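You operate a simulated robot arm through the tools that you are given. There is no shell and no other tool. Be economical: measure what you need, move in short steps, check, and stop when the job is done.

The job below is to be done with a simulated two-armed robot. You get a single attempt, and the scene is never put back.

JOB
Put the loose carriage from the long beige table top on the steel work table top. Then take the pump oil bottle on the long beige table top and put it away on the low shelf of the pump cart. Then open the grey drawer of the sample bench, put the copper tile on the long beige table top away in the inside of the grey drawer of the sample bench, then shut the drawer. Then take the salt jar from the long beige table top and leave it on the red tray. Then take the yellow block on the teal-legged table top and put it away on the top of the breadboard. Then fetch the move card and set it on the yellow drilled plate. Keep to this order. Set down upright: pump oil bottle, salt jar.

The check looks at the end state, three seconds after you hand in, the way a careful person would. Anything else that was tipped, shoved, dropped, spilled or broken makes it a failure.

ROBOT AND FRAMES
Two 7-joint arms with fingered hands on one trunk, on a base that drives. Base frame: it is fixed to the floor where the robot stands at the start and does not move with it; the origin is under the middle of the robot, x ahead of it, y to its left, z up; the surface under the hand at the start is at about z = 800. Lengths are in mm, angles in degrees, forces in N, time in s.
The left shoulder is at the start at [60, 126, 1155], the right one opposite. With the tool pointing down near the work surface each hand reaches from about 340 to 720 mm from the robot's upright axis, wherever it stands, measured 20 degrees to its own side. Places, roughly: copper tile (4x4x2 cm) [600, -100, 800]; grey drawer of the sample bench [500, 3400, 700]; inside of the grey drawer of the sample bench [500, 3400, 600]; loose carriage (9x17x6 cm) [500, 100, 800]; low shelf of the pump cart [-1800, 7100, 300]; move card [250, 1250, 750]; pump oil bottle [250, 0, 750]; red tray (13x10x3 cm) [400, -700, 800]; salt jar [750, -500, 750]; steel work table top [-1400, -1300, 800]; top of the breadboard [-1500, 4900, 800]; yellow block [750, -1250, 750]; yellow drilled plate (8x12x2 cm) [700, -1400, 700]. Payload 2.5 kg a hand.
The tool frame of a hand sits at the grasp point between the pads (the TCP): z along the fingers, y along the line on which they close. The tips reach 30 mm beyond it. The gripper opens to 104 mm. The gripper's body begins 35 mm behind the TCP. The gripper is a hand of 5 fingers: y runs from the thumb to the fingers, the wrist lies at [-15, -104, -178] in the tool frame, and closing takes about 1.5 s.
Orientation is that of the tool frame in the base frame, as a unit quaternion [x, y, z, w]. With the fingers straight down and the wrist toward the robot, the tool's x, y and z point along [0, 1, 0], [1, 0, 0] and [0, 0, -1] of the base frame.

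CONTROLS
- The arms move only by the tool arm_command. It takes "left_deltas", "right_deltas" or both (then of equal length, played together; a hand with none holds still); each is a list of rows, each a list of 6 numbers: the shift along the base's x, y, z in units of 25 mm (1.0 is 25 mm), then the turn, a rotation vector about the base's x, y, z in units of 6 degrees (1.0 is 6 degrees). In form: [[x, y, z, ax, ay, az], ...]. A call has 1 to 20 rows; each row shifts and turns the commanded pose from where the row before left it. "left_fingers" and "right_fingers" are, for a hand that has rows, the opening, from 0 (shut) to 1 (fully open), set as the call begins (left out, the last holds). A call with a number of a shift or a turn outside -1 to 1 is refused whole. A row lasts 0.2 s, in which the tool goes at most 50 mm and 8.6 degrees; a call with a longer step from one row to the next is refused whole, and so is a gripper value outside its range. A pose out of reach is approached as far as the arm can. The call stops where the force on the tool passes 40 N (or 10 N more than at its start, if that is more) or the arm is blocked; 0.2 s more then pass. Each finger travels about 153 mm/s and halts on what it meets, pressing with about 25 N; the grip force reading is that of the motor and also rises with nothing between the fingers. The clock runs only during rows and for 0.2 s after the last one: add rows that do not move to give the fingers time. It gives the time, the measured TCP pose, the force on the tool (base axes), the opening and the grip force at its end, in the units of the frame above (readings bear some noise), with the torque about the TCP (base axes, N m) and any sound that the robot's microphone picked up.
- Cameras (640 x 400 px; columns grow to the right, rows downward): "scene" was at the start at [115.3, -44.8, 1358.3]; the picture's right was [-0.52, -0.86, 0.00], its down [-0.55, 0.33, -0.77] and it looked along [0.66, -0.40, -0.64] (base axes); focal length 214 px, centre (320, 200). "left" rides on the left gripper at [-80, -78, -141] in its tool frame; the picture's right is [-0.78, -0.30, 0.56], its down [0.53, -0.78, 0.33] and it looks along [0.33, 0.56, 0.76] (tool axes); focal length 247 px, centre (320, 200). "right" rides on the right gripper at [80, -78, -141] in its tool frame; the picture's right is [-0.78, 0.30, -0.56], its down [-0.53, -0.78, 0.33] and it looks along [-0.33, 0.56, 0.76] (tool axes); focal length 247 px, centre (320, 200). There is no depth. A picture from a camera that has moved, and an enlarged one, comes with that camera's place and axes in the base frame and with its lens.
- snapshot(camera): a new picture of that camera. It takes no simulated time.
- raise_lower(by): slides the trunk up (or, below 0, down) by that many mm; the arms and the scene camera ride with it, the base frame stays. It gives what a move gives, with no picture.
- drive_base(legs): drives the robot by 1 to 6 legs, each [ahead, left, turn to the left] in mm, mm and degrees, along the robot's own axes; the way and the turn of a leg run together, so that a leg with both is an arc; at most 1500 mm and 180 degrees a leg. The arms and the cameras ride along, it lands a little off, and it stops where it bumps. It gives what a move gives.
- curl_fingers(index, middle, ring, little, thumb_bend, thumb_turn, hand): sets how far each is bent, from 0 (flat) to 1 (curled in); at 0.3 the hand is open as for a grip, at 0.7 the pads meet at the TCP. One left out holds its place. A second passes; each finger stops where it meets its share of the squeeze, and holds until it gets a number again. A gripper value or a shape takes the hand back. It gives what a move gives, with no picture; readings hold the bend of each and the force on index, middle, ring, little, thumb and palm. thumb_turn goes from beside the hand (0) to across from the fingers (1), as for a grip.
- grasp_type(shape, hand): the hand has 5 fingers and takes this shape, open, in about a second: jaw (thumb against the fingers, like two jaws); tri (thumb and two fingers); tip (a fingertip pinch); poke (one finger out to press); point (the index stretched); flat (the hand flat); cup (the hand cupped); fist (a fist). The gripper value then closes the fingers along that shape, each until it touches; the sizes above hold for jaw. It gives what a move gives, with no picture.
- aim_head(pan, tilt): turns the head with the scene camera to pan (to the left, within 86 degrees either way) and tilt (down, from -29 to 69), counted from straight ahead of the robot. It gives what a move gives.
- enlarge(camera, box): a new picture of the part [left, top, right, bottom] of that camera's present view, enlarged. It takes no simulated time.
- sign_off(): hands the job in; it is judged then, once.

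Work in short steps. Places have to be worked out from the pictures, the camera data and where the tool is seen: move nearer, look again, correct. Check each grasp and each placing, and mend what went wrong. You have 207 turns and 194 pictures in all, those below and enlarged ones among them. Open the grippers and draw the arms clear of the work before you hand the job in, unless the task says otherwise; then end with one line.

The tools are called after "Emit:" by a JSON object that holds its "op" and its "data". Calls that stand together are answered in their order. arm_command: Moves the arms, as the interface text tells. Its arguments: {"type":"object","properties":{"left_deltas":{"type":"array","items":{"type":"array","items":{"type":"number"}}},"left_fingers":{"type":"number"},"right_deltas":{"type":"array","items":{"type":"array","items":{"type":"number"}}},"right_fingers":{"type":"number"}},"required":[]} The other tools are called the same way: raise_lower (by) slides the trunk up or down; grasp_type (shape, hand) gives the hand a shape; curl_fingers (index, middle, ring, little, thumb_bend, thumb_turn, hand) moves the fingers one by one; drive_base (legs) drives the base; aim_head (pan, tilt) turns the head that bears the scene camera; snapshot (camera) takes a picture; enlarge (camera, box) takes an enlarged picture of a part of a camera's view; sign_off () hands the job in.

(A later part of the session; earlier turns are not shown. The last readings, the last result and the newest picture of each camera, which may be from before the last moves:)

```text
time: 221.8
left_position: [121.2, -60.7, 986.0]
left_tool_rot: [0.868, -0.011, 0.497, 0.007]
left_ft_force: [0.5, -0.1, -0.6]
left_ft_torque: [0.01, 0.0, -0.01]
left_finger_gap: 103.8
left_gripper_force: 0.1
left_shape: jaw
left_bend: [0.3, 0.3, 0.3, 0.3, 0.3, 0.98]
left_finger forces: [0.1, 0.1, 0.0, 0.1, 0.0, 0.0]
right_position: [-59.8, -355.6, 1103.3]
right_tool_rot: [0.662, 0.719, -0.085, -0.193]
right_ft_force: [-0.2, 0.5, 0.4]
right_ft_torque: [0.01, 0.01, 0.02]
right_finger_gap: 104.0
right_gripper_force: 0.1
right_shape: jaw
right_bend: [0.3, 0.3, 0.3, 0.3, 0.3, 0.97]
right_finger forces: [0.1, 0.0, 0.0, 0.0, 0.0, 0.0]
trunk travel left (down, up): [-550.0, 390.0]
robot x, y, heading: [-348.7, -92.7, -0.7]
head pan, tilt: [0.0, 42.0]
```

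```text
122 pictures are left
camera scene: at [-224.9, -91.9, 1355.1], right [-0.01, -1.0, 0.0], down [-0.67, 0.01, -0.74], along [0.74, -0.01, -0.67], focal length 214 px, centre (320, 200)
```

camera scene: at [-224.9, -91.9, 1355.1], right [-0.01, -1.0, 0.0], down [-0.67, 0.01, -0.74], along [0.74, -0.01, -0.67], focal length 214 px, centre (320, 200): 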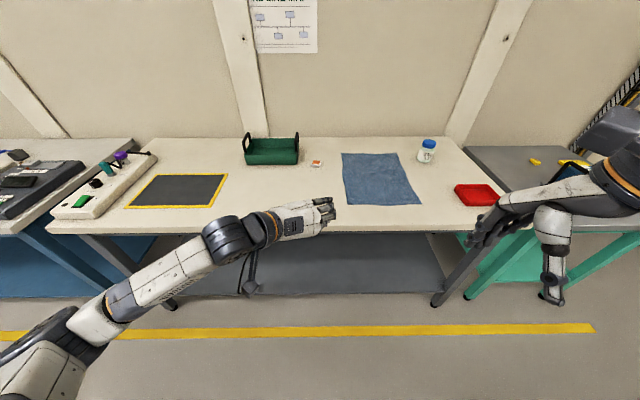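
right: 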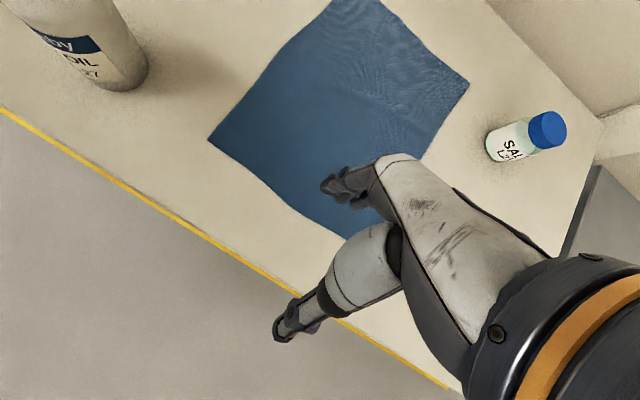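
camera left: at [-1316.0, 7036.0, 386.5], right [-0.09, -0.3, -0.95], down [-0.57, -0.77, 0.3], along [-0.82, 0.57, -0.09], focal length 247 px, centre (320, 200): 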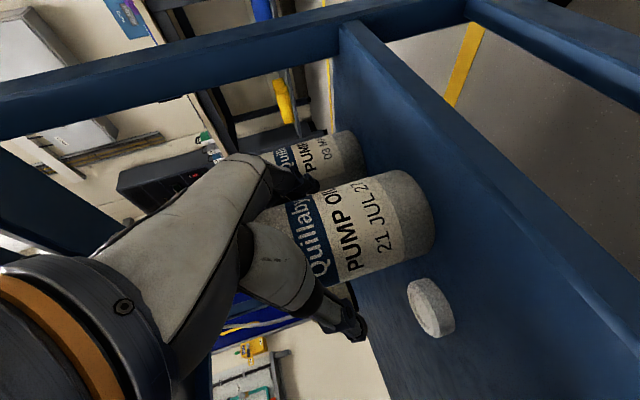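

The tile is near [628,-88]. Driving up so the right hand can take it from above.

Emit:
{"op": "drive_base", "data": {"legs": [[0, 185, 0.7], [365, 0, 0]]}}

Emit:
{"op": "aim_head", "data": {"pan": -10, "tilt": 50}}

Emit:
{"op": "snapshot", "data": {"camera": "scene"}}

Emit:
{"op": "snapshot", "data": {"camera": "right"}}

```text
time: 225.3
left_position: [490.6, 131.1, 985.8]
left_tool_rot: [0.867, -0.005, 0.498, 0.002]
left_ft_force: [-0.1, -0.3, 1.1]
left_ft_torque: [0.01, -0.02, 0.01]
left_finger_gap: 103.9
left_gripper_force: 0.1
left_shape: jaw
left_bend: [0.3, 0.3, 0.3, 0.3, 0.3, 0.98]
left_finger forces: [0.0, 0.0, 0.0, 0.0, 0.1, 0.0]
right_position: [312.4, -166.1, 1102.5]
right_tool_rot: [0.657, 0.724, -0.086, -0.192]
right_ft_force: [0.1, -0.7, -1.2]
right_ft_torque: [0.01, 0.04, 0.01]
right_finger_gap: 104.0
right_gripper_force: 0.0
right_shape: jaw
right_bend: [0.3, 0.3, 0.3, 0.3, 0.3, 0.97]
right_finger forces: [0.0, 0.0, 0.0, 0.0, 0.0, 0.1]
trunk travel left (down, up): [-550.0, 390.0]
robot x, y, heading: [18.6, 94.4, 0.4]
head pan, tilt: [0.0, 42.0]
```

```text
time: 226.1
left_position: [490.9, 130.8, 985.3]
left_tool_rot: [0.867, -0.004, 0.499, 0.002]
left_ft_force: [-0.1, -0.4, 0.2]
left_ft_torque: [-0.02, 0.0, 0.01]
left_finger_gap: 103.8
left_gripper_force: 0.1
left_shape: jaw
left_bend: [0.3, 0.3, 0.3, 0.3, 0.3, 0.98]
left_finger forces: [0.0, 0.0, 0.0, 0.0, 0.0, 0.1]
right_position: [311.9, -166.7, 1102.8]
right_tool_rot: [0.657, 0.724, -0.087, -0.192]
right_ft_force: [0.0, -0.8, 0.0]
right_ft_torque: [0.01, -0.05, -0.01]
right_finger_gap: 104.1
right_gripper_force: 0.0
right_shape: jaw
right_bend: [0.3, 0.3, 0.3, 0.3, 0.3, 0.97]
right_finger forces: [0.0, 0.1, 0.0, 0.0, 0.0, 0.0]
trunk travel left (down, up): [-550.0, 390.0]
robot x, y, heading: [17.6, 90.6, 0.2]
head pan, tilt: [-10.0, 50.0]
```

```text
121 pictures are left
camera scene: at [136.2, 81.3, 1343.9], right [-0.17, -0.99, 0.0], down [-0.75, 0.13, -0.64], along [0.63, -0.11, -0.77], focal length 214 px, centre (320, 200)
```

scene: 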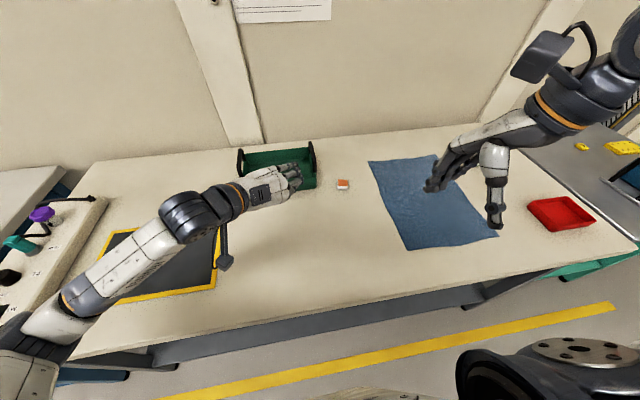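

```text
120 pictures are left
camera right: at [290.7, -113.2, 1274.6], right [0.54, -0.8, 0.27], down [-0.81, -0.58, -0.1], along [0.23, -0.17, -0.96], focal length 247 px, centre (320, 200)
```

right: 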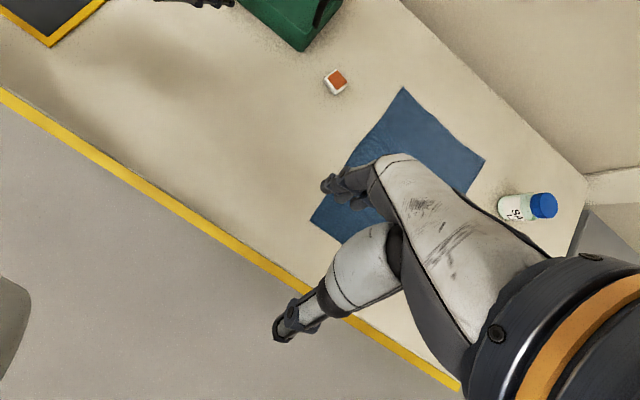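

Both cameras agree: tile at about [624,-86], edges aligned with the axes. Moving the right hand above it, fingers straight down, while the left hand moves aside.

Emit:
{"op": "arm_command", "data": {"right_deltas": [[0.893, 0.23, -0.52, -0.102, -0.271, -0.065], [0.893, 0.23, -0.52, -0.102, -0.271, -0.065], [0.893, 0.23, -0.52, -0.102, -0.271, -0.065], [0.893, 0.23, -0.52, -0.102, -0.271, -0.065], [0.893, 0.23, -0.52, -0.102, -0.271, -0.065], [0.893, 0.23, -0.52, -0.102, -0.271, -0.065], [0.893, 0.23, -0.52, -0.102, -0.271, -0.065], [0.893, 0.23, -0.52, -0.102, -0.271, -0.065], [0.893, 0.23, -0.52, -0.102, -0.271, -0.065], [0.893, 0.23, -0.52, -0.102, -0.271, -0.065], [0.893, 0.23, -0.52, -0.102, -0.271, -0.065], [0.893, 0.23, -0.52, -0.102, -0.271, -0.065], [0.893, 0.23, -0.52, -0.102, -0.271, -0.065], [0.893, 0.23, -0.52, -0.102, -0.271, -0.065]], "left_deltas": [[-0.3, 0.3, 0.1, 0, 0, 0], [-0.3, 0.3, 0.1, 0, 0, 0], [-0.3, 0.3, 0.1, 0, 0, 0], [-0.3, 0.3, 0.1, 0, 0, 0], [-0.3, 0.3, 0.1, 0, 0, 0], [-0.3, 0.3, 0.1, 0, 0, 0], [-0.3, 0.3, 0.1, 0, 0, 0], [-0.3, 0.3, 0.1, 0, 0, 0], [-0.3, 0.3, 0.1, 0, 0, 0], [-0.3, 0.3, 0.1, 0, 0, 0], [-0.3, 0.3, 0.1, 0, 0, 0], [-0.3, 0.3, 0.1, 0, 0, 0], [0, 0, 0, 0, 0, 0], [0, 0, 0, 0, 0, 0]], "right_fingers": 1}}

Emit:
{"op": "snapshot", "data": {"camera": "scene"}}

Emit:
{"op": "snapshot", "data": {"camera": "right"}}

```text
time: 229.1
left_position: [415.3, 224.5, 1012.9]
left_tool_rot: [0.867, -0.005, 0.499, 0.003]
left_ft_force: [0.5, 0.1, -0.3]
left_ft_torque: [0.02, -0.01, 0.03]
left_finger_gap: 103.7
left_gripper_force: 0.1
left_shape: jaw
left_bend: [0.3, 0.3, 0.3, 0.3, 0.3, 0.98]
left_finger forces: [0.1, 0.0, 0.0, 0.1, 0.1, 0.0]
left hand out of reach, approached as far as the arm can: row 10, 11, 12
right_position: [603.3, -95.6, 934.5]
right_tool_rot: [0.707, 0.707, 0.0, 0.001]
right_ft_force: [-0.2, -1.2, 0.2]
right_ft_torque: [0.01, 0.0, -0.01]
right_finger_gap: 103.9
right_gripper_force: 0.1
right_shape: jaw
right_bend: [0.3, 0.3, 0.3, 0.3, 0.3, 0.97]
right_finger forces: [0.0, 0.1, 0.1, 0.0, 0.0, 0.1]
right hand out of reach, approached as far as the arm can: row 13, 14
trunk travel left (down, up): [-550.0, 390.0]
robot x, y, heading: [18.1, 95.9, -0.0]
head pan, tilt: [-10.0, 50.0]
```

```text
119 pictures are left
camera scene: at [136.2, 81.2, 1343.8], right [-0.17, -0.99, 0.0], down [-0.75, 0.13, -0.64], along [0.63, -0.11, -0.77], focal length 214 px, centre (320, 200)
```

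scene: 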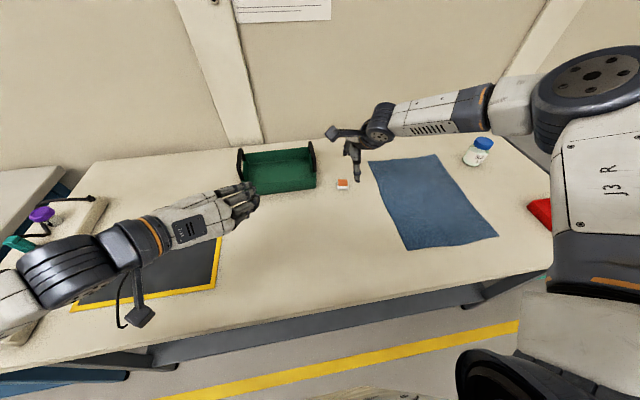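

```text
118 pictures are left
camera right: at [524.7, -15.2, 1076.0], right [0.29, -0.78, 0.56], down [-0.78, -0.53, -0.33], along [0.56, -0.33, -0.76], focal length 247 px, centre (320, 200)
```

right: 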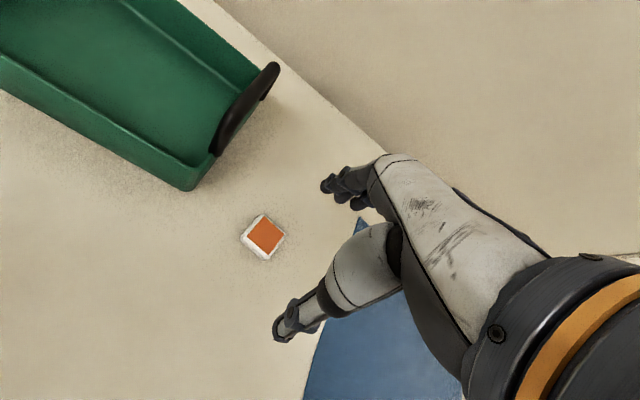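

Slightly out of reach at this height; trying to continue toward the tile while descending a bit.

Emit:
{"op": "arm_command", "data": {"right_deltas": [[0, 0.2, -0.8, 0, 0, 0], [0.3, 0.2, -0.8, 0, 0, 0], [0.5, 0, -0.2, 0, 0, 0]]}}

```text
time: 229.8
left_position: [415.3, 224.5, 1013.3]
left_tool_rot: [0.867, -0.006, 0.498, 0.003]
left_ft_force: [0.7, -0.8, 0.1]
left_ft_torque: [-0.03, -0.02, 0.03]
left_finger_gap: 104.0
left_gripper_force: 0.1
left_shape: jaw
left_bend: [0.3, 0.3, 0.3, 0.3, 0.3, 0.98]
left_finger forces: [0.1, 0.0, 0.0, 0.1, 0.0, 0.0]
right_position: [590.3, -102.8, 911.5]
right_tool_rot: [0.707, 0.707, 0.001, 0.0]
right_ft_force: [-0.2, -0.2, 0.0]
right_ft_torque: [-0.03, -0.01, -0.01]
right_finger_gap: 103.9
right_gripper_force: 0.0
right_shape: jaw
right_bend: [0.3, 0.3, 0.3, 0.3, 0.3, 0.97]
right_finger forces: [0.0, 0.0, 0.0, 0.1, 0.1, 0.0]
right hand out of reach, approached as far as the arm can: row 1, 2, 3
trunk travel left (down, up): [-550.0, 390.0]
robot x, y, heading: [19.1, 95.0, 0.1]
head pan, tilt: [-10.0, 50.0]
```

The right arm's elbow posture limits it here. I'll use the left hand for the tile instead: retract the right arm up and back, and turn the left hand to fingers-down.

Emit:
{"op": "arm_command", "data": {"right_deltas": [[0, 0, 1, 0, 0, 0], [0, 0, 1, 0, 0, 0], [0, 0, 1, 0, 0, 0], [-1, -0.3, 1, 0, 0, 0], [-1, -0.3, 1, 0, 0, 0], [-1, -0.3, 1, 0, 0, 0], [-1, -0.3, 1, 0, 0, 0], [-1, -0.3, 0.5, 0, 0, 0], [-1, -0.3, 0, 0, 0, 0], [-1, -0.3, 0, 0, 0, 0]], "left_deltas": [[0, 0, 0.3, 0, 1, 0], [0, 0, 0.3, 0, 1, 0], [0, 0, 0.3, 0, 1, 0], [0, 0, 0.3, 0, 1, 0], [0, 0, 0.3, 0, 1, 0], [0, 0, 0.3, 0, 1, 0], [0, 0, 0, 0, 1, 0], [0, 0, 0, 0, 1, 0], [0, 0, 0, 0, 1, 0], [0, 0, 0, 0, 1, 0]]}}

Emit:
{"op": "arm_command", "data": {"left_deltas": [[0, 0, 0, 0, 0, 1], [0, 0, 0, 0, 0, 1], [0, 0, 0, 0, 0, 1], [0, 0, 0, 0, 0, 1], [0, 0, 0, 0, 0, 1], [0, 0, 0, 0, 0, 1], [0, 0, 0, 0, 0, 1], [0, 0, 0, 0, 0, 1], [0, 0, 0, 0, 0, 1], [0, 0, 0, 0, 0, 1], [0, 0, 0, 0, 0, 1], [0, 0, 0, 0, 0, 1], [0, 0, 0, 0, 0, 1], [0, 0, 0, 0, 0, 1], [0, 0, 0, 0, 0, 1]]}}

Emit:
{"op": "drive_base", "data": {"legs": [[0, -370, 0]]}}

Emit:
{"op": "aim_head", "data": {"pan": 10, "tilt": 50}}

Emit:
{"op": "snapshot", "data": {"camera": "scene"}}

```text
time: 232.1
left_position: [415.3, 225.4, 1057.8]
left_tool_rot: [1.0, -0.003, -0.002, 0.004]
left_ft_force: [1.0, 0.5, -0.4]
left_ft_torque: [0.01, 0.02, -0.03]
left_finger_gap: 103.6
left_gripper_force: 0.0
left_shape: jaw
left_bend: [0.3, 0.3, 0.3, 0.3, 0.3, 0.98]
left_finger forces: [0.1, 0.0, 0.0, 0.1, 0.0, 0.0]
right_position: [415.7, -155.5, 1099.0]
right_tool_rot: [0.707, 0.707, 0.0, 0.0]
right_ft_force: [-0.4, 0.2, -1.1]
right_ft_torque: [0.0, 0.03, 0.01]
right_finger_gap: 104.1
right_gripper_force: 0.1
right_shape: jaw
right_bend: [0.3, 0.3, 0.3, 0.3, 0.3, 0.97]
right_finger forces: [0.0, 0.1, 0.1, 0.0, 0.1, 0.0]
trunk travel left (down, up): [-550.0, 390.0]
robot x, y, heading: [25.6, 101.9, 0.2]
head pan, tilt: [-10.0, 50.0]
```

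```text
time: 235.2
left_position: [414.0, 223.8, 1056.8]
left_tool_rot: [0.708, 0.706, 0.002, 0.005]
left_ft_force: [-0.6, -0.8, -0.1]
left_ft_torque: [0.03, -0.01, 0.03]
left_finger_gap: 103.7
left_gripper_force: 0.1
left_shape: jaw
left_bend: [0.3, 0.3, 0.3, 0.3, 0.3, 0.98]
left_finger forces: [0.0, 0.0, 0.0, 0.0, 0.0, 0.0]
right_position: [415.9, -155.3, 1098.7]
right_tool_rot: [0.707, 0.707, 0.0, -0.001]
right_ft_force: [0.4, -0.1, -0.1]
right_ft_torque: [-0.04, -0.05, -0.02]
right_finger_gap: 104.1
right_gripper_force: 0.1
right_shape: jaw
right_bend: [0.3, 0.3, 0.3, 0.3, 0.3, 0.97]
right_finger forces: [0.0, 0.1, 0.0, 0.1, 0.1, 0.0]
trunk travel left (down, up): [-550.0, 390.0]
robot x, y, heading: [19.1, 94.4, 0.0]
head pan, tilt: [-10.0, 50.0]
```

```text
time: 237.6
left_position: [415.4, -149.1, 1057.6]
left_tool_rot: [0.706, 0.709, 0.003, 0.004]
left_ft_force: [-0.2, -0.4, 0.0]
left_ft_torque: [0.02, 0.0, -0.04]
left_finger_gap: 103.6
left_gripper_force: 0.1
left_shape: jaw
left_bend: [0.3, 0.3, 0.3, 0.3, 0.3, 0.98]
left_finger forces: [0.0, 0.0, 0.1, 0.0, 0.0, 0.0]
right_position: [420.6, -529.3, 1098.6]
right_tool_rot: [0.704, 0.71, 0.001, 0.0]
right_ft_force: [-0.1, -0.2, -0.2]
right_ft_torque: [0.02, 0.01, -0.01]
right_finger_gap: 104.0
right_gripper_force: 0.1
right_shape: jaw
right_bend: [0.3, 0.3, 0.3, 0.3, 0.3, 0.97]
right_finger forces: [0.1, 0.0, 0.0, 0.0, 0.0, 0.0]
trunk travel left (down, up): [-550.0, 390.0]
robot x, y, heading: [19.9, -280.6, 0.8]
head pan, tilt: [-10.0, 50.0]
```

```text
time: 238.5
left_position: [415.8, -148.6, 1057.0]
left_tool_rot: [0.706, 0.708, 0.002, 0.004]
left_ft_force: [-0.7, -0.2, 0.1]
left_ft_torque: [0.0, -0.02, 0.02]
left_finger_gap: 103.4
left_gripper_force: 0.1
left_shape: jaw
left_bend: [0.3, 0.3, 0.3, 0.3, 0.3, 0.98]
left_finger forces: [0.0, 0.1, 0.1, 0.0, 0.1, 0.1]
right_position: [420.1, -528.9, 1100.4]
right_tool_rot: [0.704, 0.71, -0.001, 0.0]
right_ft_force: [0.4, 0.9, 0.1]
right_ft_torque: [0.01, 0.01, 0.01]
right_finger_gap: 104.1
right_gripper_force: 0.0
right_shape: jaw
right_bend: [0.3, 0.3, 0.3, 0.3, 0.3, 0.97]
right_finger forces: [0.1, 0.0, 0.1, 0.0, 0.0, 0.0]
trunk travel left (down, up): [-550.0, 390.0]
robot x, y, heading: [18.8, -281.0, 0.4]
head pan, tilt: [10.0, 50.0]
```

```text
117 pictures are left
camera scene: at [138.5, -267.6, 1343.8], right [0.18, -0.98, 0.0], down [-0.75, -0.14, -0.64], along [0.63, 0.12, -0.77], focal length 214 px, centre (320, 200)
```

scene: 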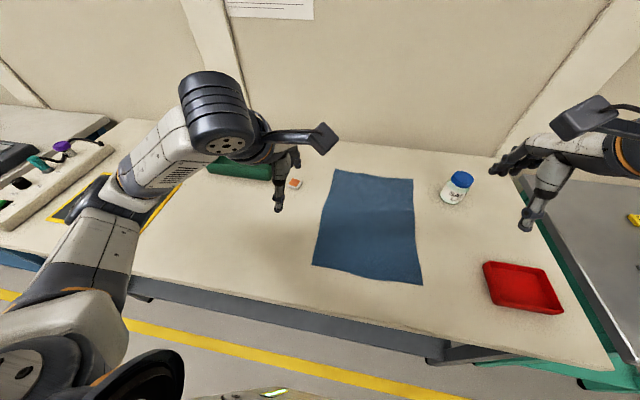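

Moving the left hand over the tile.

Emit:
{"op": "arm_command", "data": {"left_deltas": [[0.83, 0.25, -0.5, 0, 0, 0], [0.83, 0.25, -0.5, 0, 0, 0], [0.83, 0.25, -0.5, 0, 0, 0], [0.83, 0.25, -0.5, 0, 0, 0], [0.83, 0.25, -0.5, 0, 0, 0], [0.83, 0.25, -0.5, 0, 0, 0], [0.83, 0.25, -0.5, 0, 0, 0], [0.83, 0.25, -0.5, 0, 0, 0], [0.83, 0.25, -0.5, 0, 0, 0], [0.83, 0.25, -0.5, 0, 0, 0]], "left_fingers": 1}}

Emit:
{"op": "snapshot", "data": {"camera": "left"}}

Emit:
{"op": "enlarge", "data": {"camera": "scene", "box": [220, 110, 380, 230]}}

```text
time: 240.7
left_position: [626.3, -88.3, 931.8]
left_tool_rot: [0.705, 0.709, 0.003, 0.003]
left_ft_force: [0.0, 0.0, 1.0]
left_ft_torque: [-0.03, 0.01, 0.0]
left_finger_gap: 103.7
left_gripper_force: 0.2
left_shape: jaw
left_bend: [0.3, 0.3, 0.3, 0.3, 0.3, 0.98]
left_finger forces: [0.0, 0.0, 0.1, 0.1, 0.0, 0.1]
right_position: [420.6, -526.8, 1099.5]
right_tool_rot: [0.704, 0.71, -0.001, 0.0]
right_ft_force: [-0.6, 0.5, 0.4]
right_ft_torque: [-0.04, 0.0, 0.0]
right_finger_gap: 103.9
right_gripper_force: 0.1
right_shape: jaw
right_bend: [0.3, 0.3, 0.3, 0.3, 0.3, 0.97]
right_finger forces: [0.0, 0.1, 0.1, 0.0, 0.1, 0.0]
trunk travel left (down, up): [-550.0, 390.0]
robot x, y, heading: [20.8, -280.6, 0.8]
head pan, tilt: [10.0, 50.0]
```

```text
116 pictures are left
camera left: at [545.7, -166.9, 1072.1], right [-0.29, -0.78, -0.56], down [-0.78, 0.53, -0.34], along [0.56, 0.33, -0.76], focal length 247 px, centre (320, 200)
```

left: 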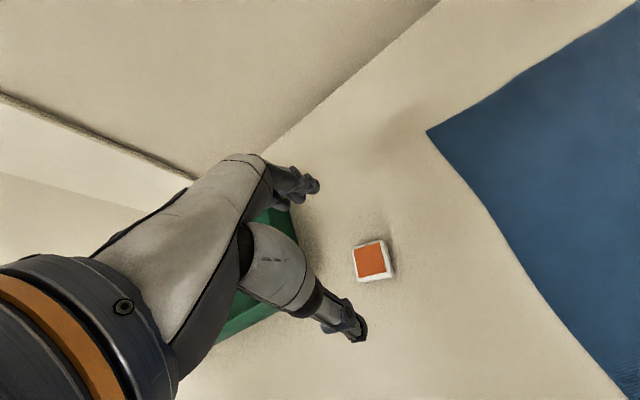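

```text
3.33 times, centred on (300, 170) of scene
camera zoom: at [138.7, -267.5, 1343.8], right [0.18, -0.98, 0.0], down [-0.75, -0.14, -0.64], along [0.63, 0.12, -0.77], focal length 715 px, centre (387, 300)
```

zoom: 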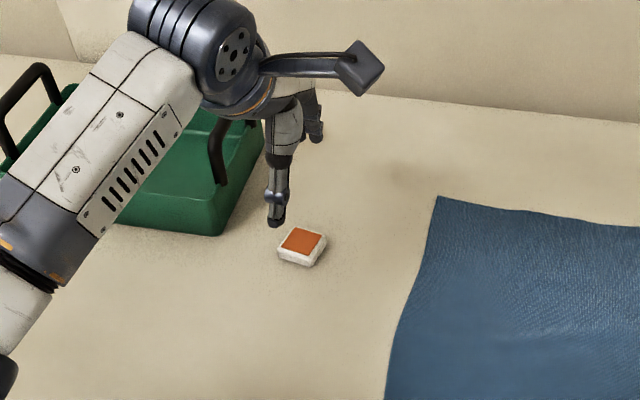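

The tile is at [626,-88], yawed about -13°. Rotating to match and descending around it, stopping a few mm over the table.

Emit:
{"op": "arm_command", "data": {"left_deltas": [[0, 0, -0.8, 0, 0, -0.55], [0, 0, -0.8, 0, 0, -0.55], [0, 0, -0.8, 0, 0, -0.55], [0, 0, -0.8, 0, 0, -0.55], [0, 0, -0.6, 0, 0, 0]]}}

Emit:
{"op": "snapshot", "data": {"camera": "left"}}

Emit:
{"op": "enlarge", "data": {"camera": "scene", "box": [220, 110, 380, 230]}}

```text
time: 241.9
left_position: [625.4, -86.2, 836.3]
left_tool_rot: [0.783, 0.622, 0.002, 0.005]
left_ft_force: [-0.4, 0.6, -0.7]
left_ft_torque: [0.0, -0.02, 0.01]
left_finger_gap: 103.7
left_gripper_force: 0.1
left_shape: jaw
left_bend: [0.3, 0.3, 0.3, 0.3, 0.3, 0.98]
left_finger forces: [0.0, 0.0, 0.0, 0.0, 0.0, 0.0]
right_position: [419.6, -528.9, 1099.9]
right_tool_rot: [0.704, 0.71, 0.0, 0.0]
right_ft_force: [0.1, -0.3, 0.5]
right_ft_torque: [0.0, 0.01, 0.0]
right_finger_gap: 104.0
right_gripper_force: 0.0
right_shape: jaw
right_bend: [0.3, 0.3, 0.3, 0.3, 0.3, 0.97]
right_finger forces: [0.1, 0.0, 0.0, 0.1, 0.0, 0.0]
trunk travel left (down, up): [-550.0, 390.0]
robot x, y, heading: [19.5, -282.9, 0.5]
head pan, tilt: [10.0, 50.0]
```

```text
114 pictures are left
camera left: at [529.2, -145.5, 977.9], right [-0.46, -0.69, -0.56], down [-0.63, 0.69, -0.34], along [0.62, 0.2, -0.76], focal length 247 px, centre (320, 200)
```

left: 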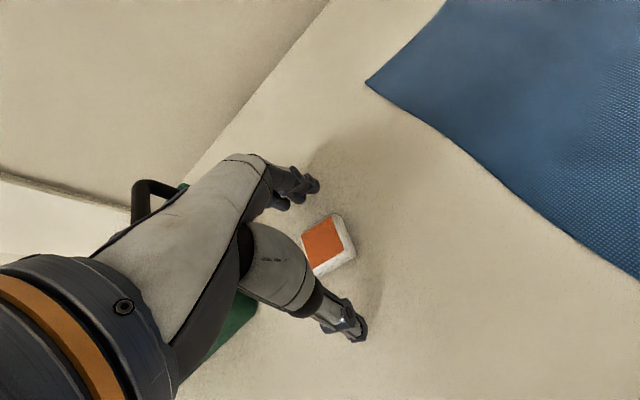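

```text
3.33 times, centred on (300, 170) of scene
camera zoom: at [138.5, -267.5, 1343.8], right [0.18, -0.98, 0.0], down [-0.75, -0.14, -0.64], along [0.63, 0.12, -0.77], focal length 715 px, centre (387, 300)
```

zoom: 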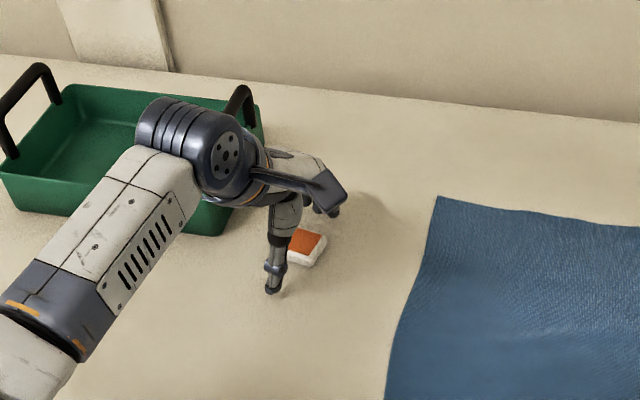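

The tile is between thumb and fingers. Closing.

Emit:
{"op": "arm_command", "data": {"left_deltas": [[0, 0, 0, 0, 0, 0], [0, 0, 0, 0, 0, 0], [0, 0, 0, 0, 0, 0], [0, 0, 0, 0, 0, 0], [0, 0, 0, 0, 0, 0], [0, 0, 0, 0, 0, 0], [0, 0, 0, 0, 0, 0], [0, 0, 0, 0, 0, 0]], "left_fingers": 0}}

Emit:
{"op": "snapshot", "data": {"camera": "left"}}

```text
time: 243.7
left_position: [625.2, -85.5, 837.8]
left_tool_rot: [0.783, 0.622, 0.002, 0.004]
left_ft_force: [-0.7, 0.5, 1.7]
left_ft_torque: [0.04, -0.06, 0.02]
left_finger_gap: 34.8
left_gripper_force: 25.2
left_shape: jaw
left_bend: [0.74, 0.52, 0.54, 0.52, 0.74, 1.0]
left_finger forces: [12.8, 6.5, 4.4, 0.0, 22.1, 0.0]
right_position: [418.6, -528.0, 1100.3]
right_tool_rot: [0.704, 0.711, 0.001, 0.0]
right_ft_force: [-0.4, 0.4, -0.2]
right_ft_torque: [0.03, -0.04, -0.01]
right_finger_gap: 103.6
right_gripper_force: 0.0
right_shape: jaw
right_bend: [0.3, 0.3, 0.3, 0.3, 0.3, 0.97]
right_finger forces: [0.0, 0.0, 0.1, 0.0, 0.0, 0.0]
trunk travel left (down, up): [-550.0, 390.0]
robot x, y, heading: [19.7, -283.7, 0.4]
head pan, tilt: [10.0, 50.0]
```

```text
112 pictures are left
camera left: at [529.2, -145.6, 978.4], right [-0.46, -0.69, -0.56], down [-0.63, 0.69, -0.34], along [0.62, 0.2, -0.76], focal length 247 px, centre (320, 200)
```

left: 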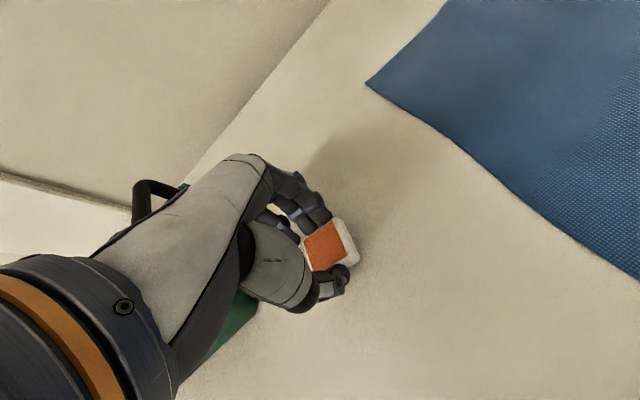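

Gripped by thumb, middle and ring fingers. Lifting and checking.

Emit:
{"op": "arm_command", "data": {"left_deltas": [[0, 0, 0.3, 0, 0, 0], [0, 0, 0.6, 0, 0, 0], [0, 0, 0.9, 0, 0, 0], [0, 0, 0.9, 0, 0, 0], [0, 0, 0.9, 0, 0, 0], [0, 0, 0.9, 0, 0, 0], [-0.8, 0, 0.9, 0, 0, 0], [-0.8, 0, 0.9, 0, 0, 0], [-0.8, 0, 0.5, 0, 0, 0]]}}

Emit:
{"op": "snapshot", "data": {"camera": "left"}}

Emit:
{"op": "snapshot", "data": {"camera": "scene"}}

```text
time: 245.7
left_position: [564.5, -86.5, 1007.6]
left_tool_rot: [0.782, 0.623, 0.001, 0.003]
left_ft_force: [0.2, -0.1, -0.6]
left_ft_torque: [-0.03, -0.04, -0.02]
left_finger_gap: 34.8
left_gripper_force: 24.9
left_shape: jaw
left_bend: [0.74, 0.52, 0.54, 0.52, 0.74, 1.0]
left_finger forces: [12.9, 6.5, 4.0, 0.1, 22.1, 0.1]
right_position: [418.7, -527.4, 1099.2]
right_tool_rot: [0.704, 0.71, 0.0, 0.0]
right_ft_force: [0.2, -0.8, -0.3]
right_ft_torque: [0.01, -0.03, -0.04]
right_finger_gap: 104.1
right_gripper_force: 0.0
right_shape: jaw
right_bend: [0.3, 0.3, 0.3, 0.3, 0.3, 0.97]
right_finger forces: [0.0, 0.0, 0.0, 0.0, 0.0, 0.0]
trunk travel left (down, up): [-550.0, 390.0]
robot x, y, heading: [19.5, -283.2, 0.5]
head pan, tilt: [10.0, 50.0]
```

```text
111 pictures are left
camera left: at [467.6, -145.5, 1148.0], right [-0.46, -0.69, -0.56], down [-0.64, 0.69, -0.34], along [0.62, 0.2, -0.76], focal length 247 px, centre (320, 200)
```

left: 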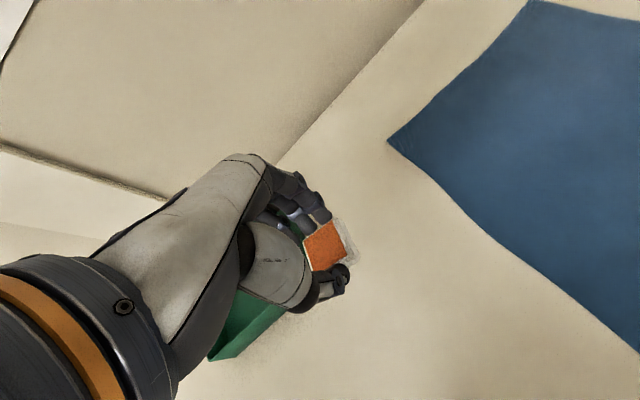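

```text
110 pictures are left
camera scene: at [138.3, -267.4, 1343.8], right [0.18, -0.98, 0.0], down [-0.75, -0.14, -0.64], along [0.63, 0.12, -0.77], focal length 214 px, centre (320, 200)
```

scene: 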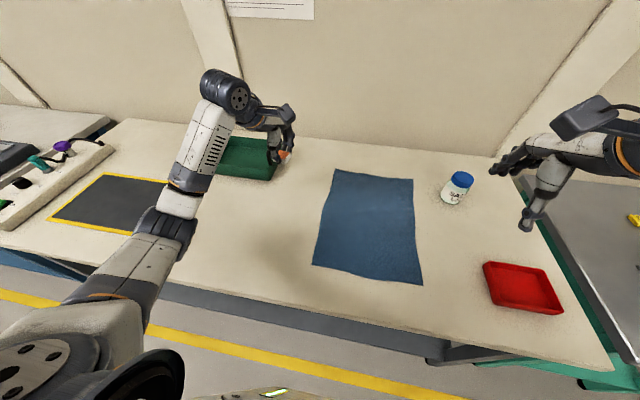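

The tile is secure. Backing off and strafing along the aisle to the sample bench, facing it.

Emit:
{"op": "drive_base", "data": {"legs": [[-400, 0, 0], [0, 1400, 0], [0, 1400, 0], [0, 950, 0]]}}

Emit:
{"op": "aim_head", "data": {"pan": -10, "tilt": 45}}

Emit:
{"op": "snapshot", "data": {"camera": "scene"}}

```text
time: 266.1
left_position: [279.4, 3684.1, 1007.1]
left_tool_rot: [0.802, 0.598, 0.0, 0.004]
left_ft_force: [-0.9, 0.9, -0.1]
left_ft_torque: [0.02, -0.01, 0.01]
left_finger_gap: 34.5
left_gripper_force: 25.0
left_shape: jaw
left_bend: [0.74, 0.52, 0.54, 0.52, 0.74, 1.0]
left_finger forces: [13.0, 6.5, 4.0, 0.1, 22.2, 0.1]
right_position: [107.4, 3252.0, 1099.2]
right_tool_rot: [0.726, 0.687, 0.001, 0.0]
right_ft_force: [0.4, -0.5, 0.3]
right_ft_torque: [-0.02, -0.01, 0.02]
right_finger_gap: 104.0
right_gripper_force: 0.0
right_shape: jaw
right_bend: [0.3, 0.3, 0.3, 0.3, 0.3, 0.97]
right_finger forces: [0.0, 0.0, 0.0, 0.0, 0.0, 0.0]
trunk travel left (down, up): [-550.0, 390.0]
robot x, y, heading: [-276.3, 3519.9, -2.9]
head pan, tilt: [10.0, 50.0]
```

```text
time: 266.9
left_position: [279.1, 3683.8, 1007.0]
left_tool_rot: [0.802, 0.598, 0.002, 0.005]
left_ft_force: [0.9, -0.9, -0.9]
left_ft_torque: [0.0, 0.0, 0.0]
left_finger_gap: 34.5
left_gripper_force: 25.1
left_shape: jaw
left_bend: [0.74, 0.52, 0.54, 0.52, 0.74, 1.0]
left_finger forces: [13.0, 6.5, 4.0, 0.0, 22.2, 0.0]
right_position: [106.7, 3250.6, 1099.2]
right_tool_rot: [0.726, 0.687, 0.001, 0.0]
right_ft_force: [0.6, -0.8, 0.4]
right_ft_torque: [-0.02, 0.02, 0.03]
right_finger_gap: 103.9
right_gripper_force: 0.0
right_shape: jaw
right_bend: [0.3, 0.3, 0.3, 0.3, 0.3, 0.97]
right_finger forces: [0.1, 0.1, 0.0, 0.0, 0.0, 0.1]
trunk travel left (down, up): [-550.0, 390.0]
robot x, y, heading: [-277.3, 3525.0, -3.1]
head pan, tilt: [-10.0, 45.0]
```

```text
109 pictures are left
camera scene: at [-154.2, 3502.2, 1350.7], right [-0.22, -0.97, 0.0], down [-0.69, 0.16, -0.71], along [0.69, -0.16, -0.71], focal length 214 px, centre (320, 200)
```

scene: 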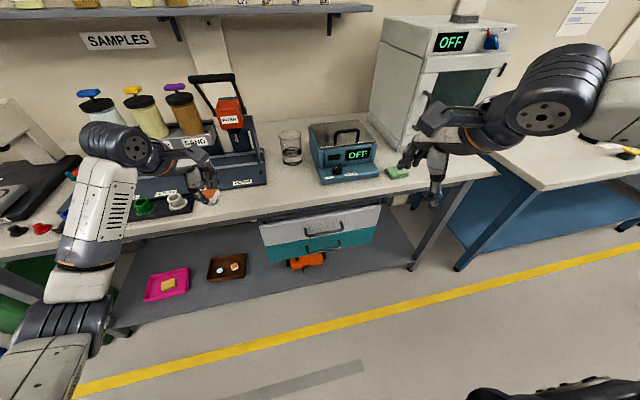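

The grey drawer (upper one) and its bar handle are visible. Zooming, and pulling the left hand back from the bench items.

Emit:
{"op": "arm_command", "data": {"left_deltas": [[-1, 0, 0.5, 0, 0, 0], [-1, 0, 0.5, 0, 0, 0], [-1, 0, 0.5, 0, 0, 0], [-1, 0, 0.5, 0, 0, 0], [-1, 0, 0, 0, 0, 0], [-1, 0, 0, 0, 0, 0]]}}

Emit:
{"op": "enlarge", "data": {"camera": "scene", "box": [240, 170, 440, 290]}}

```text
time: 268.3
left_position: [128.5, 3683.3, 1057.2]
left_tool_rot: [0.802, 0.598, 0.001, 0.004]
left_ft_force: [-0.4, -1.1, -0.2]
left_ft_torque: [0.01, 0.0, 0.01]
left_finger_gap: 34.7
left_gripper_force: 25.0
left_shape: jaw
left_bend: [0.74, 0.52, 0.54, 0.52, 0.74, 1.0]
left_finger forces: [13.1, 6.5, 4.0, 0.1, 22.2, 0.0]
right_position: [107.1, 3252.0, 1100.0]
right_tool_rot: [0.726, 0.687, 0.001, 0.001]
right_ft_force: [-0.4, -0.1, -0.6]
right_ft_torque: [0.0, 0.02, -0.01]
right_finger_gap: 104.1
right_gripper_force: 0.0
right_shape: jaw
right_bend: [0.3, 0.3, 0.3, 0.3, 0.3, 0.97]
right_finger forces: [0.0, 0.0, 0.1, 0.1, 0.0, 0.0]
trunk travel left (down, up): [-550.0, 390.0]
robot x, y, heading: [-275.6, 3524.8, -3.3]
head pan, tilt: [-10.0, 45.0]
```

```text
3.20 times, centred on (340, 230) of scene
camera zoom: at [-154.5, 3502.2, 1350.8], right [-0.22, -0.97, 0.0], down [-0.69, 0.16, -0.71], along [0.69, -0.16, -0.71], focal length 686 px, centre (256, 104)
```

zoom: 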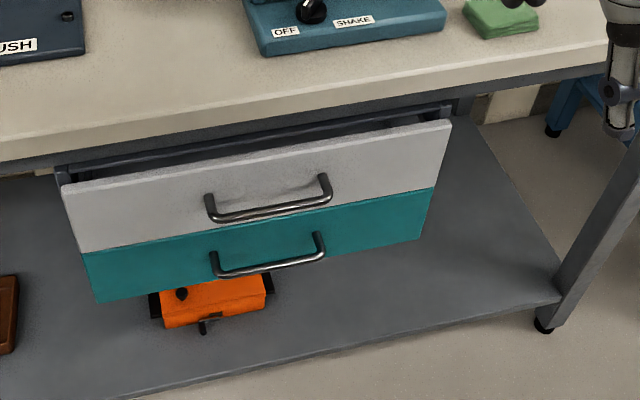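

Estimated handle bar: near [363,3360,614], about 37 mm proud of the face (x≈400). Squaring up, lowering the trunk 300 mm and pitching the right hand forward for a front grip on the bar.

Emit:
{"op": "drive_base", "data": {"legs": [[0, 0, 3.2]]}}

Emit:
{"op": "raise_lower", "data": {"by": -300}}

Emit:
{"op": "arm_command", "data": {"right_deltas": [[0, 0, 0, 0, -1, 0], [0, 0, 0, 0, -1, 0], [0, 0, 0, 0, -1, 0], [0, 0, 0, 0, -1, 0], [0, 0, 0, 0, -1, 0], [0, 0, 0, 0, -1, 0], [0, 0, 0, 0, -1, 0], [0, 0, 0, 0, -1, 0]]}}

Emit:
{"op": "snapshot", "data": {"camera": "right"}}

Emit:
{"op": "snapshot", "data": {"camera": "scene"}}

```text
time: 269.2
left_position: [121.1, 3704.6, 1057.2]
left_tool_rot: [0.785, 0.619, 0.002, 0.004]
left_ft_force: [0.0, 0.3, -0.6]
left_ft_torque: [0.0, 0.03, -0.01]
left_finger_gap: 34.5
left_gripper_force: 24.7
left_shape: jaw
left_bend: [0.74, 0.52, 0.54, 0.52, 0.74, 1.0]
left_finger forces: [12.9, 6.5, 4.0, 0.0, 22.2, 0.0]
right_position: [120.9, 3272.5, 1100.0]
right_tool_rot: [0.707, 0.707, 0.001, 0.0]
right_ft_force: [0.8, 1.0, 0.1]
right_ft_torque: [0.01, 0.03, 0.04]
right_finger_gap: 104.1
right_gripper_force: 0.0
right_shape: jaw
right_bend: [0.3, 0.3, 0.3, 0.3, 0.3, 0.97]
right_finger forces: [0.1, 0.1, 0.0, 0.0, 0.0, 0.1]
trunk travel left (down, up): [-550.0, 390.0]
robot x, y, heading: [-273.8, 3522.0, 0.2]
head pan, tilt: [-10.0, 45.0]
```

```text
time: 272.2
left_position: [121.1, 3704.2, 756.8]
left_tool_rot: [0.786, 0.618, 0.002, 0.004]
left_ft_force: [0.0, -0.2, -0.6]
left_ft_torque: [-0.03, 0.01, -0.01]
left_finger_gap: 34.8
left_gripper_force: 24.8
left_shape: jaw
left_bend: [0.74, 0.52, 0.54, 0.52, 0.74, 1.0]
left_finger forces: [12.9, 6.5, 4.0, 0.0, 22.2, 0.0]
right_position: [121.9, 3273.0, 800.2]
right_tool_rot: [0.707, 0.707, 0.001, 0.001]
right_ft_force: [0.3, 0.4, -0.4]
right_ft_torque: [-0.04, -0.02, -0.01]
right_finger_gap: 104.0
right_gripper_force: 0.0
right_shape: jaw
right_bend: [0.3, 0.3, 0.3, 0.3, 0.3, 0.97]
right_finger forces: [0.0, 0.1, 0.0, 0.0, 0.0, 0.0]
trunk travel left (down, up): [-250.0, 690.0]
robot x, y, heading: [-274.4, 3524.0, 0.3]
head pan, tilt: [-10.0, 45.0]
```

```text
time: 274.0
left_position: [121.0, 3704.9, 756.6]
left_tool_rot: [0.785, 0.619, 0.002, 0.003]
left_ft_force: [-0.4, -0.3, -0.1]
left_ft_torque: [0.01, 0.01, 0.0]
left_finger_gap: 34.5
left_gripper_force: 24.4
left_shape: jaw
left_bend: [0.74, 0.52, 0.54, 0.52, 0.74, 1.0]
left_finger forces: [13.0, 6.6, 4.0, 0.1, 22.3, 0.0]
right_position: [161.7, 3251.6, 807.7]
right_tool_rot: [0.645, 0.647, 0.289, 0.286]
right_ft_force: [0.2, -0.6, 0.2]
right_ft_torque: [-0.01, 0.02, 0.0]
right_finger_gap: 104.1
right_gripper_force: 0.1
right_shape: jaw
right_bend: [0.3, 0.3, 0.3, 0.3, 0.3, 0.97]
right_finger forces: [0.1, 0.0, 0.0, 0.1, 0.0, 0.1]
right hand out of reach, approached as far as the arm can: row 4, 5, 6, 7, 8
trunk travel left (down, up): [-250.0, 690.0]
robot x, y, heading: [-276.0, 3520.5, 0.1]
head pan, tilt: [-10.0, 45.0]
```

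```text
107 pictures are left
camera right: at [4.3, 3332.7, 844.7], right [-0.21, -0.78, 0.59], down [-0.27, -0.53, -0.8], along [0.94, -0.33, -0.1], focal length 247 px, centre (320, 200)
```

right: 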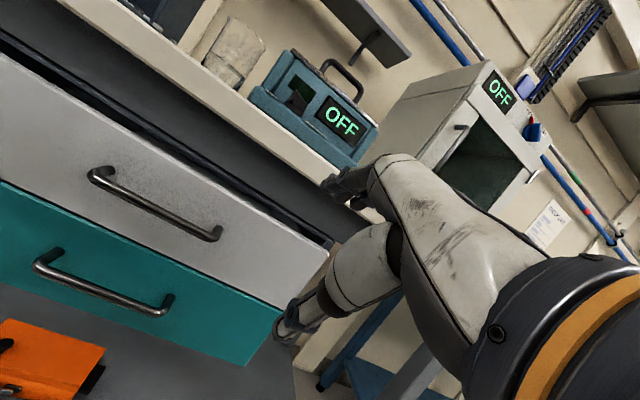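

```text
106 pictures are left
camera scene: at [-153.3, 3508.7, 1050.8], right [-0.17, -0.99, 0.0], down [-0.7, 0.12, -0.71], along [0.7, -0.12, -0.71], focal length 214 px, centre (320, 200)
```

scene: 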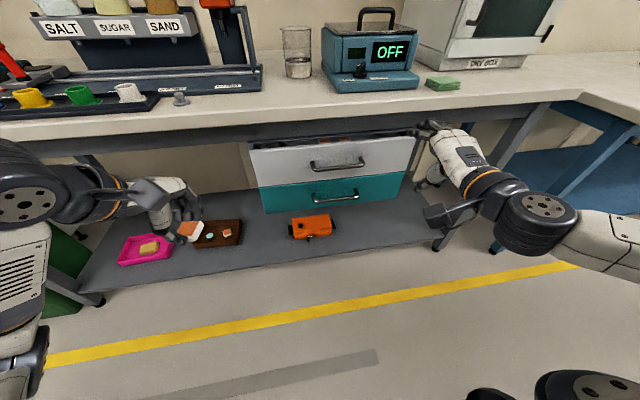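

Zooming both views to triangulate the bar accurately.

Emit:
{"op": "enlarge", "data": {"camera": "right", "box": [0, 80, 320, 280]}}

Emit:
{"op": "enlarge", "data": {"camera": "scene", "box": [240, 110, 440, 235]}}

```text
2.00 times, centred on (160, 180) of right
camera zoom: at [4.3, 3332.7, 844.7], right [-0.21, -0.78, 0.59], down [-0.27, -0.53, -0.8], along [0.94, -0.33, -0.1], focal length 494 px, centre (640, 240)
```

zoom: 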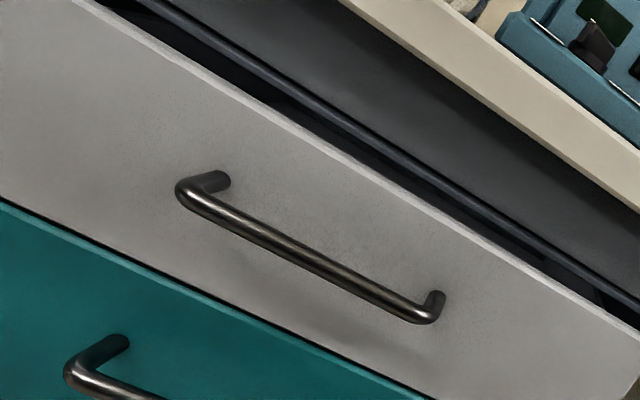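

```text
3.20 times, centred on (340, 172) of scene
camera zoom: at [-153.3, 3508.7, 1050.8], right [-0.17, -0.99, 0.0], down [-0.7, 0.12, -0.71], along [0.7, -0.12, -0.71], focal length 686 px, centre (256, 288)
```

zoom: 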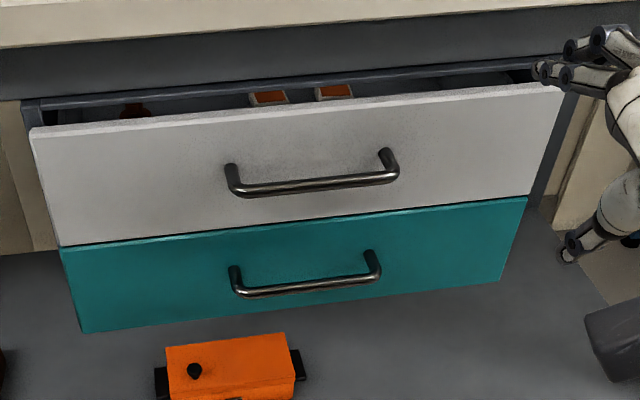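

Triangulated: bar at x≈311, z≈697, y 3308–3447; face x≈350; the drawer already stands slightly ajar with two tiles inside. I'll come from above at a steep pitch with the fingers half open, hooking between bar and face.

Emit:
{"op": "arm_command", "data": {"right_deltas": [[0.68, 0.63, -0.115, 0, 0.48, 0], [0.68, 0.63, -0.115, 0, 0.48, 0], [0.68, 0.63, -0.115, 0, 0.48, 0], [0.68, 0.63, -0.115, 0, 0.48, 0], [0.68, 0.63, -0.115, 0, 0.48, 0], [0.68, 0.63, -0.115, 0, 0.48, 0], [0.68, 0.63, -0.115, 0, 0.48, 0], [0.68, 0.63, -0.115, 0, 0.48, 0]], "right_fingers": 0.48}}

Emit:
{"op": "snapshot", "data": {"camera": "right"}}

Emit:
{"op": "enlarge", "data": {"camera": "scene", "box": [240, 90, 440, 235]}}

```text
time: 275.7
left_position: [118.6, 3703.4, 758.6]
left_tool_rot: [0.786, 0.618, 0.002, 0.004]
left_ft_force: [-0.3, -0.2, 0.8]
left_ft_torque: [-0.04, -0.02, -0.02]
left_finger_gap: 34.6
left_gripper_force: 24.5
left_shape: jaw
left_bend: [0.74, 0.52, 0.54, 0.52, 0.74, 1.0]
left_finger forces: [13.0, 6.5, 4.0, 0.0, 22.2, 0.1]
right_position: [283.2, 3365.7, 791.0]
right_tool_rot: [0.69, 0.685, 0.164, 0.166]
right_ft_force: [-32.9, -4.4, 3.7]
right_ft_torque: [0.12, -1.23, -0.62]
right_finger_gap: 44.7
right_gripper_force: 0.0
right_shape: jaw
right_bend: [0.74, 0.56, 0.42, 0.41, 0.7, 1.0]
right_finger forces: [0.0, 32.4, 0.4, 0.1, 0.0, 0.1]
trunk travel left (down, up): [-250.0, 690.0]
robot x, y, heading: [-272.9, 3521.5, 0.1]
head pan, tilt: [-10.0, 45.0]
stopped in row 8 (right hand): the force on the tool passed its limit at 54 N (the readings are from after the stop); the commanded pose is now the measured one
```

```text
103 pictures are left
camera right: at [150.7, 3448.0, 883.0], right [0.01, -0.78, 0.63], down [-0.54, -0.53, -0.65], along [0.84, -0.34, -0.43], focal length 247 px, centre (320, 200)
```

right: 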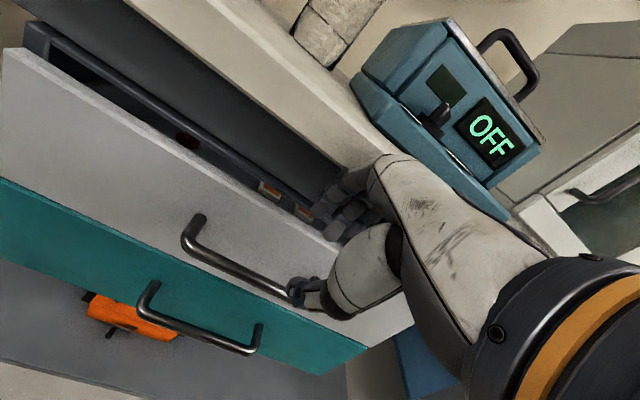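

```text
2.76 times, centred on (340, 162) of scene
camera zoom: at [-156.9, 3507.9, 1051.2], right [-0.17, -0.98, 0.0], down [-0.69, 0.12, -0.71], along [0.7, -0.12, -0.7], focal length 592 px, centre (265, 303)
```

zoom: 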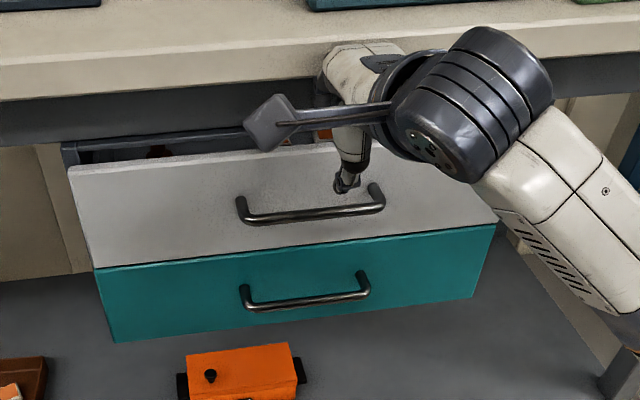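

The knuckles touched the bench edge — no damage, just contact. Backing off and pitching the hand flatter for a front pinch on the bar.

Emit:
{"op": "arm_command", "data": {"right_deltas": [[-1, 0, 0, 0, 0, 0], [-1, 0.1, 0, 0, 0, 0], [-1, 0.1, 0, 0, 0, 0], [-0.3, 0.1, -0.6, 0, -0.8, 0], [0, 0.1, -0.6, 0, -0.8, 0], [0, 0.1, -0.6, 0, -0.8, 0], [0, 0, -0.6, 0, -0.8, 0], [0, 0, -0.6, 0, -0.8, 0], [0, 0, -0.6, 0, -0.8, 0], [0, 0, 0, 0, -0.8, 0], [0, 0, 0, 0, -0.8, 0]], "right_fingers": 0.5}}

Emit:
{"op": "snapshot", "data": {"camera": "right"}}

Emit:
{"op": "enlarge", "data": {"camera": "scene", "box": [240, 90, 440, 235]}}

```text
time: 278.1
left_position: [120.5, 3703.6, 757.3]
left_tool_rot: [0.785, 0.619, 0.002, 0.003]
left_ft_force: [1.0, -0.1, -0.5]
left_ft_torque: [0.01, 0.0, -0.03]
left_finger_gap: 34.8
left_gripper_force: 25.3
left_shape: jaw
left_bend: [0.74, 0.52, 0.54, 0.52, 0.74, 1.0]
left_finger forces: [13.0, 6.6, 4.0, 0.0, 22.2, 0.0]
right_position: [203.7, 3379.3, 699.6]
right_tool_rot: [0.597, 0.595, 0.381, 0.38]
right_ft_force: [-0.6, -0.8, 0.3]
right_ft_torque: [0.0, 0.0, 0.02]
right_finger_gap: 51.8
right_gripper_force: 0.0
right_shape: jaw
right_bend: [0.74, 0.45, 0.41, 0.41, 0.7, 1.0]
right_finger forces: [0.0, 0.1, 0.0, 0.0, 0.1, 0.0]
trunk travel left (down, up): [-250.0, 690.0]
robot x, y, heading: [-278.9, 3523.4, 0.1]
head pan, tilt: [-10.0, 45.0]
```

```text
101 pictures are left
camera right: at [43.7, 3461.1, 688.5], right [-0.38, -0.78, 0.5], down [-0.03, -0.53, -0.85], along [0.92, -0.34, 0.19], focal length 247 px, centre (320, 200)
```

right: 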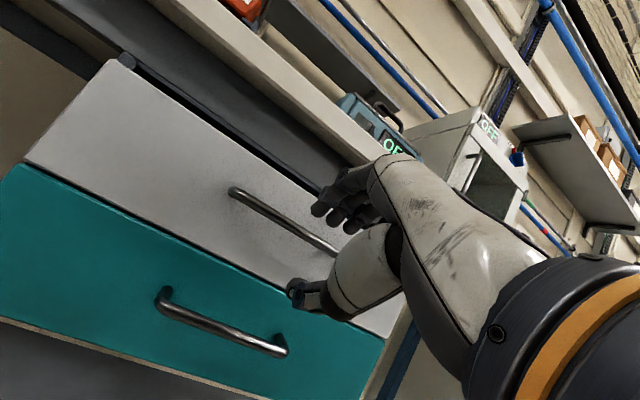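

```text
2.76 times, centred on (340, 162) of scene
camera zoom: at [-153.8, 3508.4, 1050.8], right [-0.17, -0.98, 0.0], down [-0.7, 0.12, -0.71], along [0.7, -0.12, -0.71], focal length 592 px, centre (265, 303)
```

zoom: 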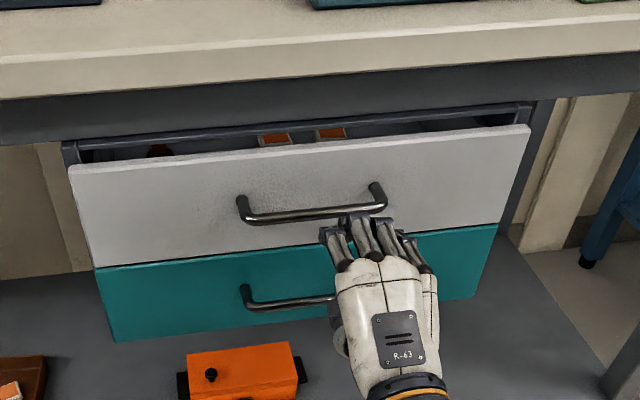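

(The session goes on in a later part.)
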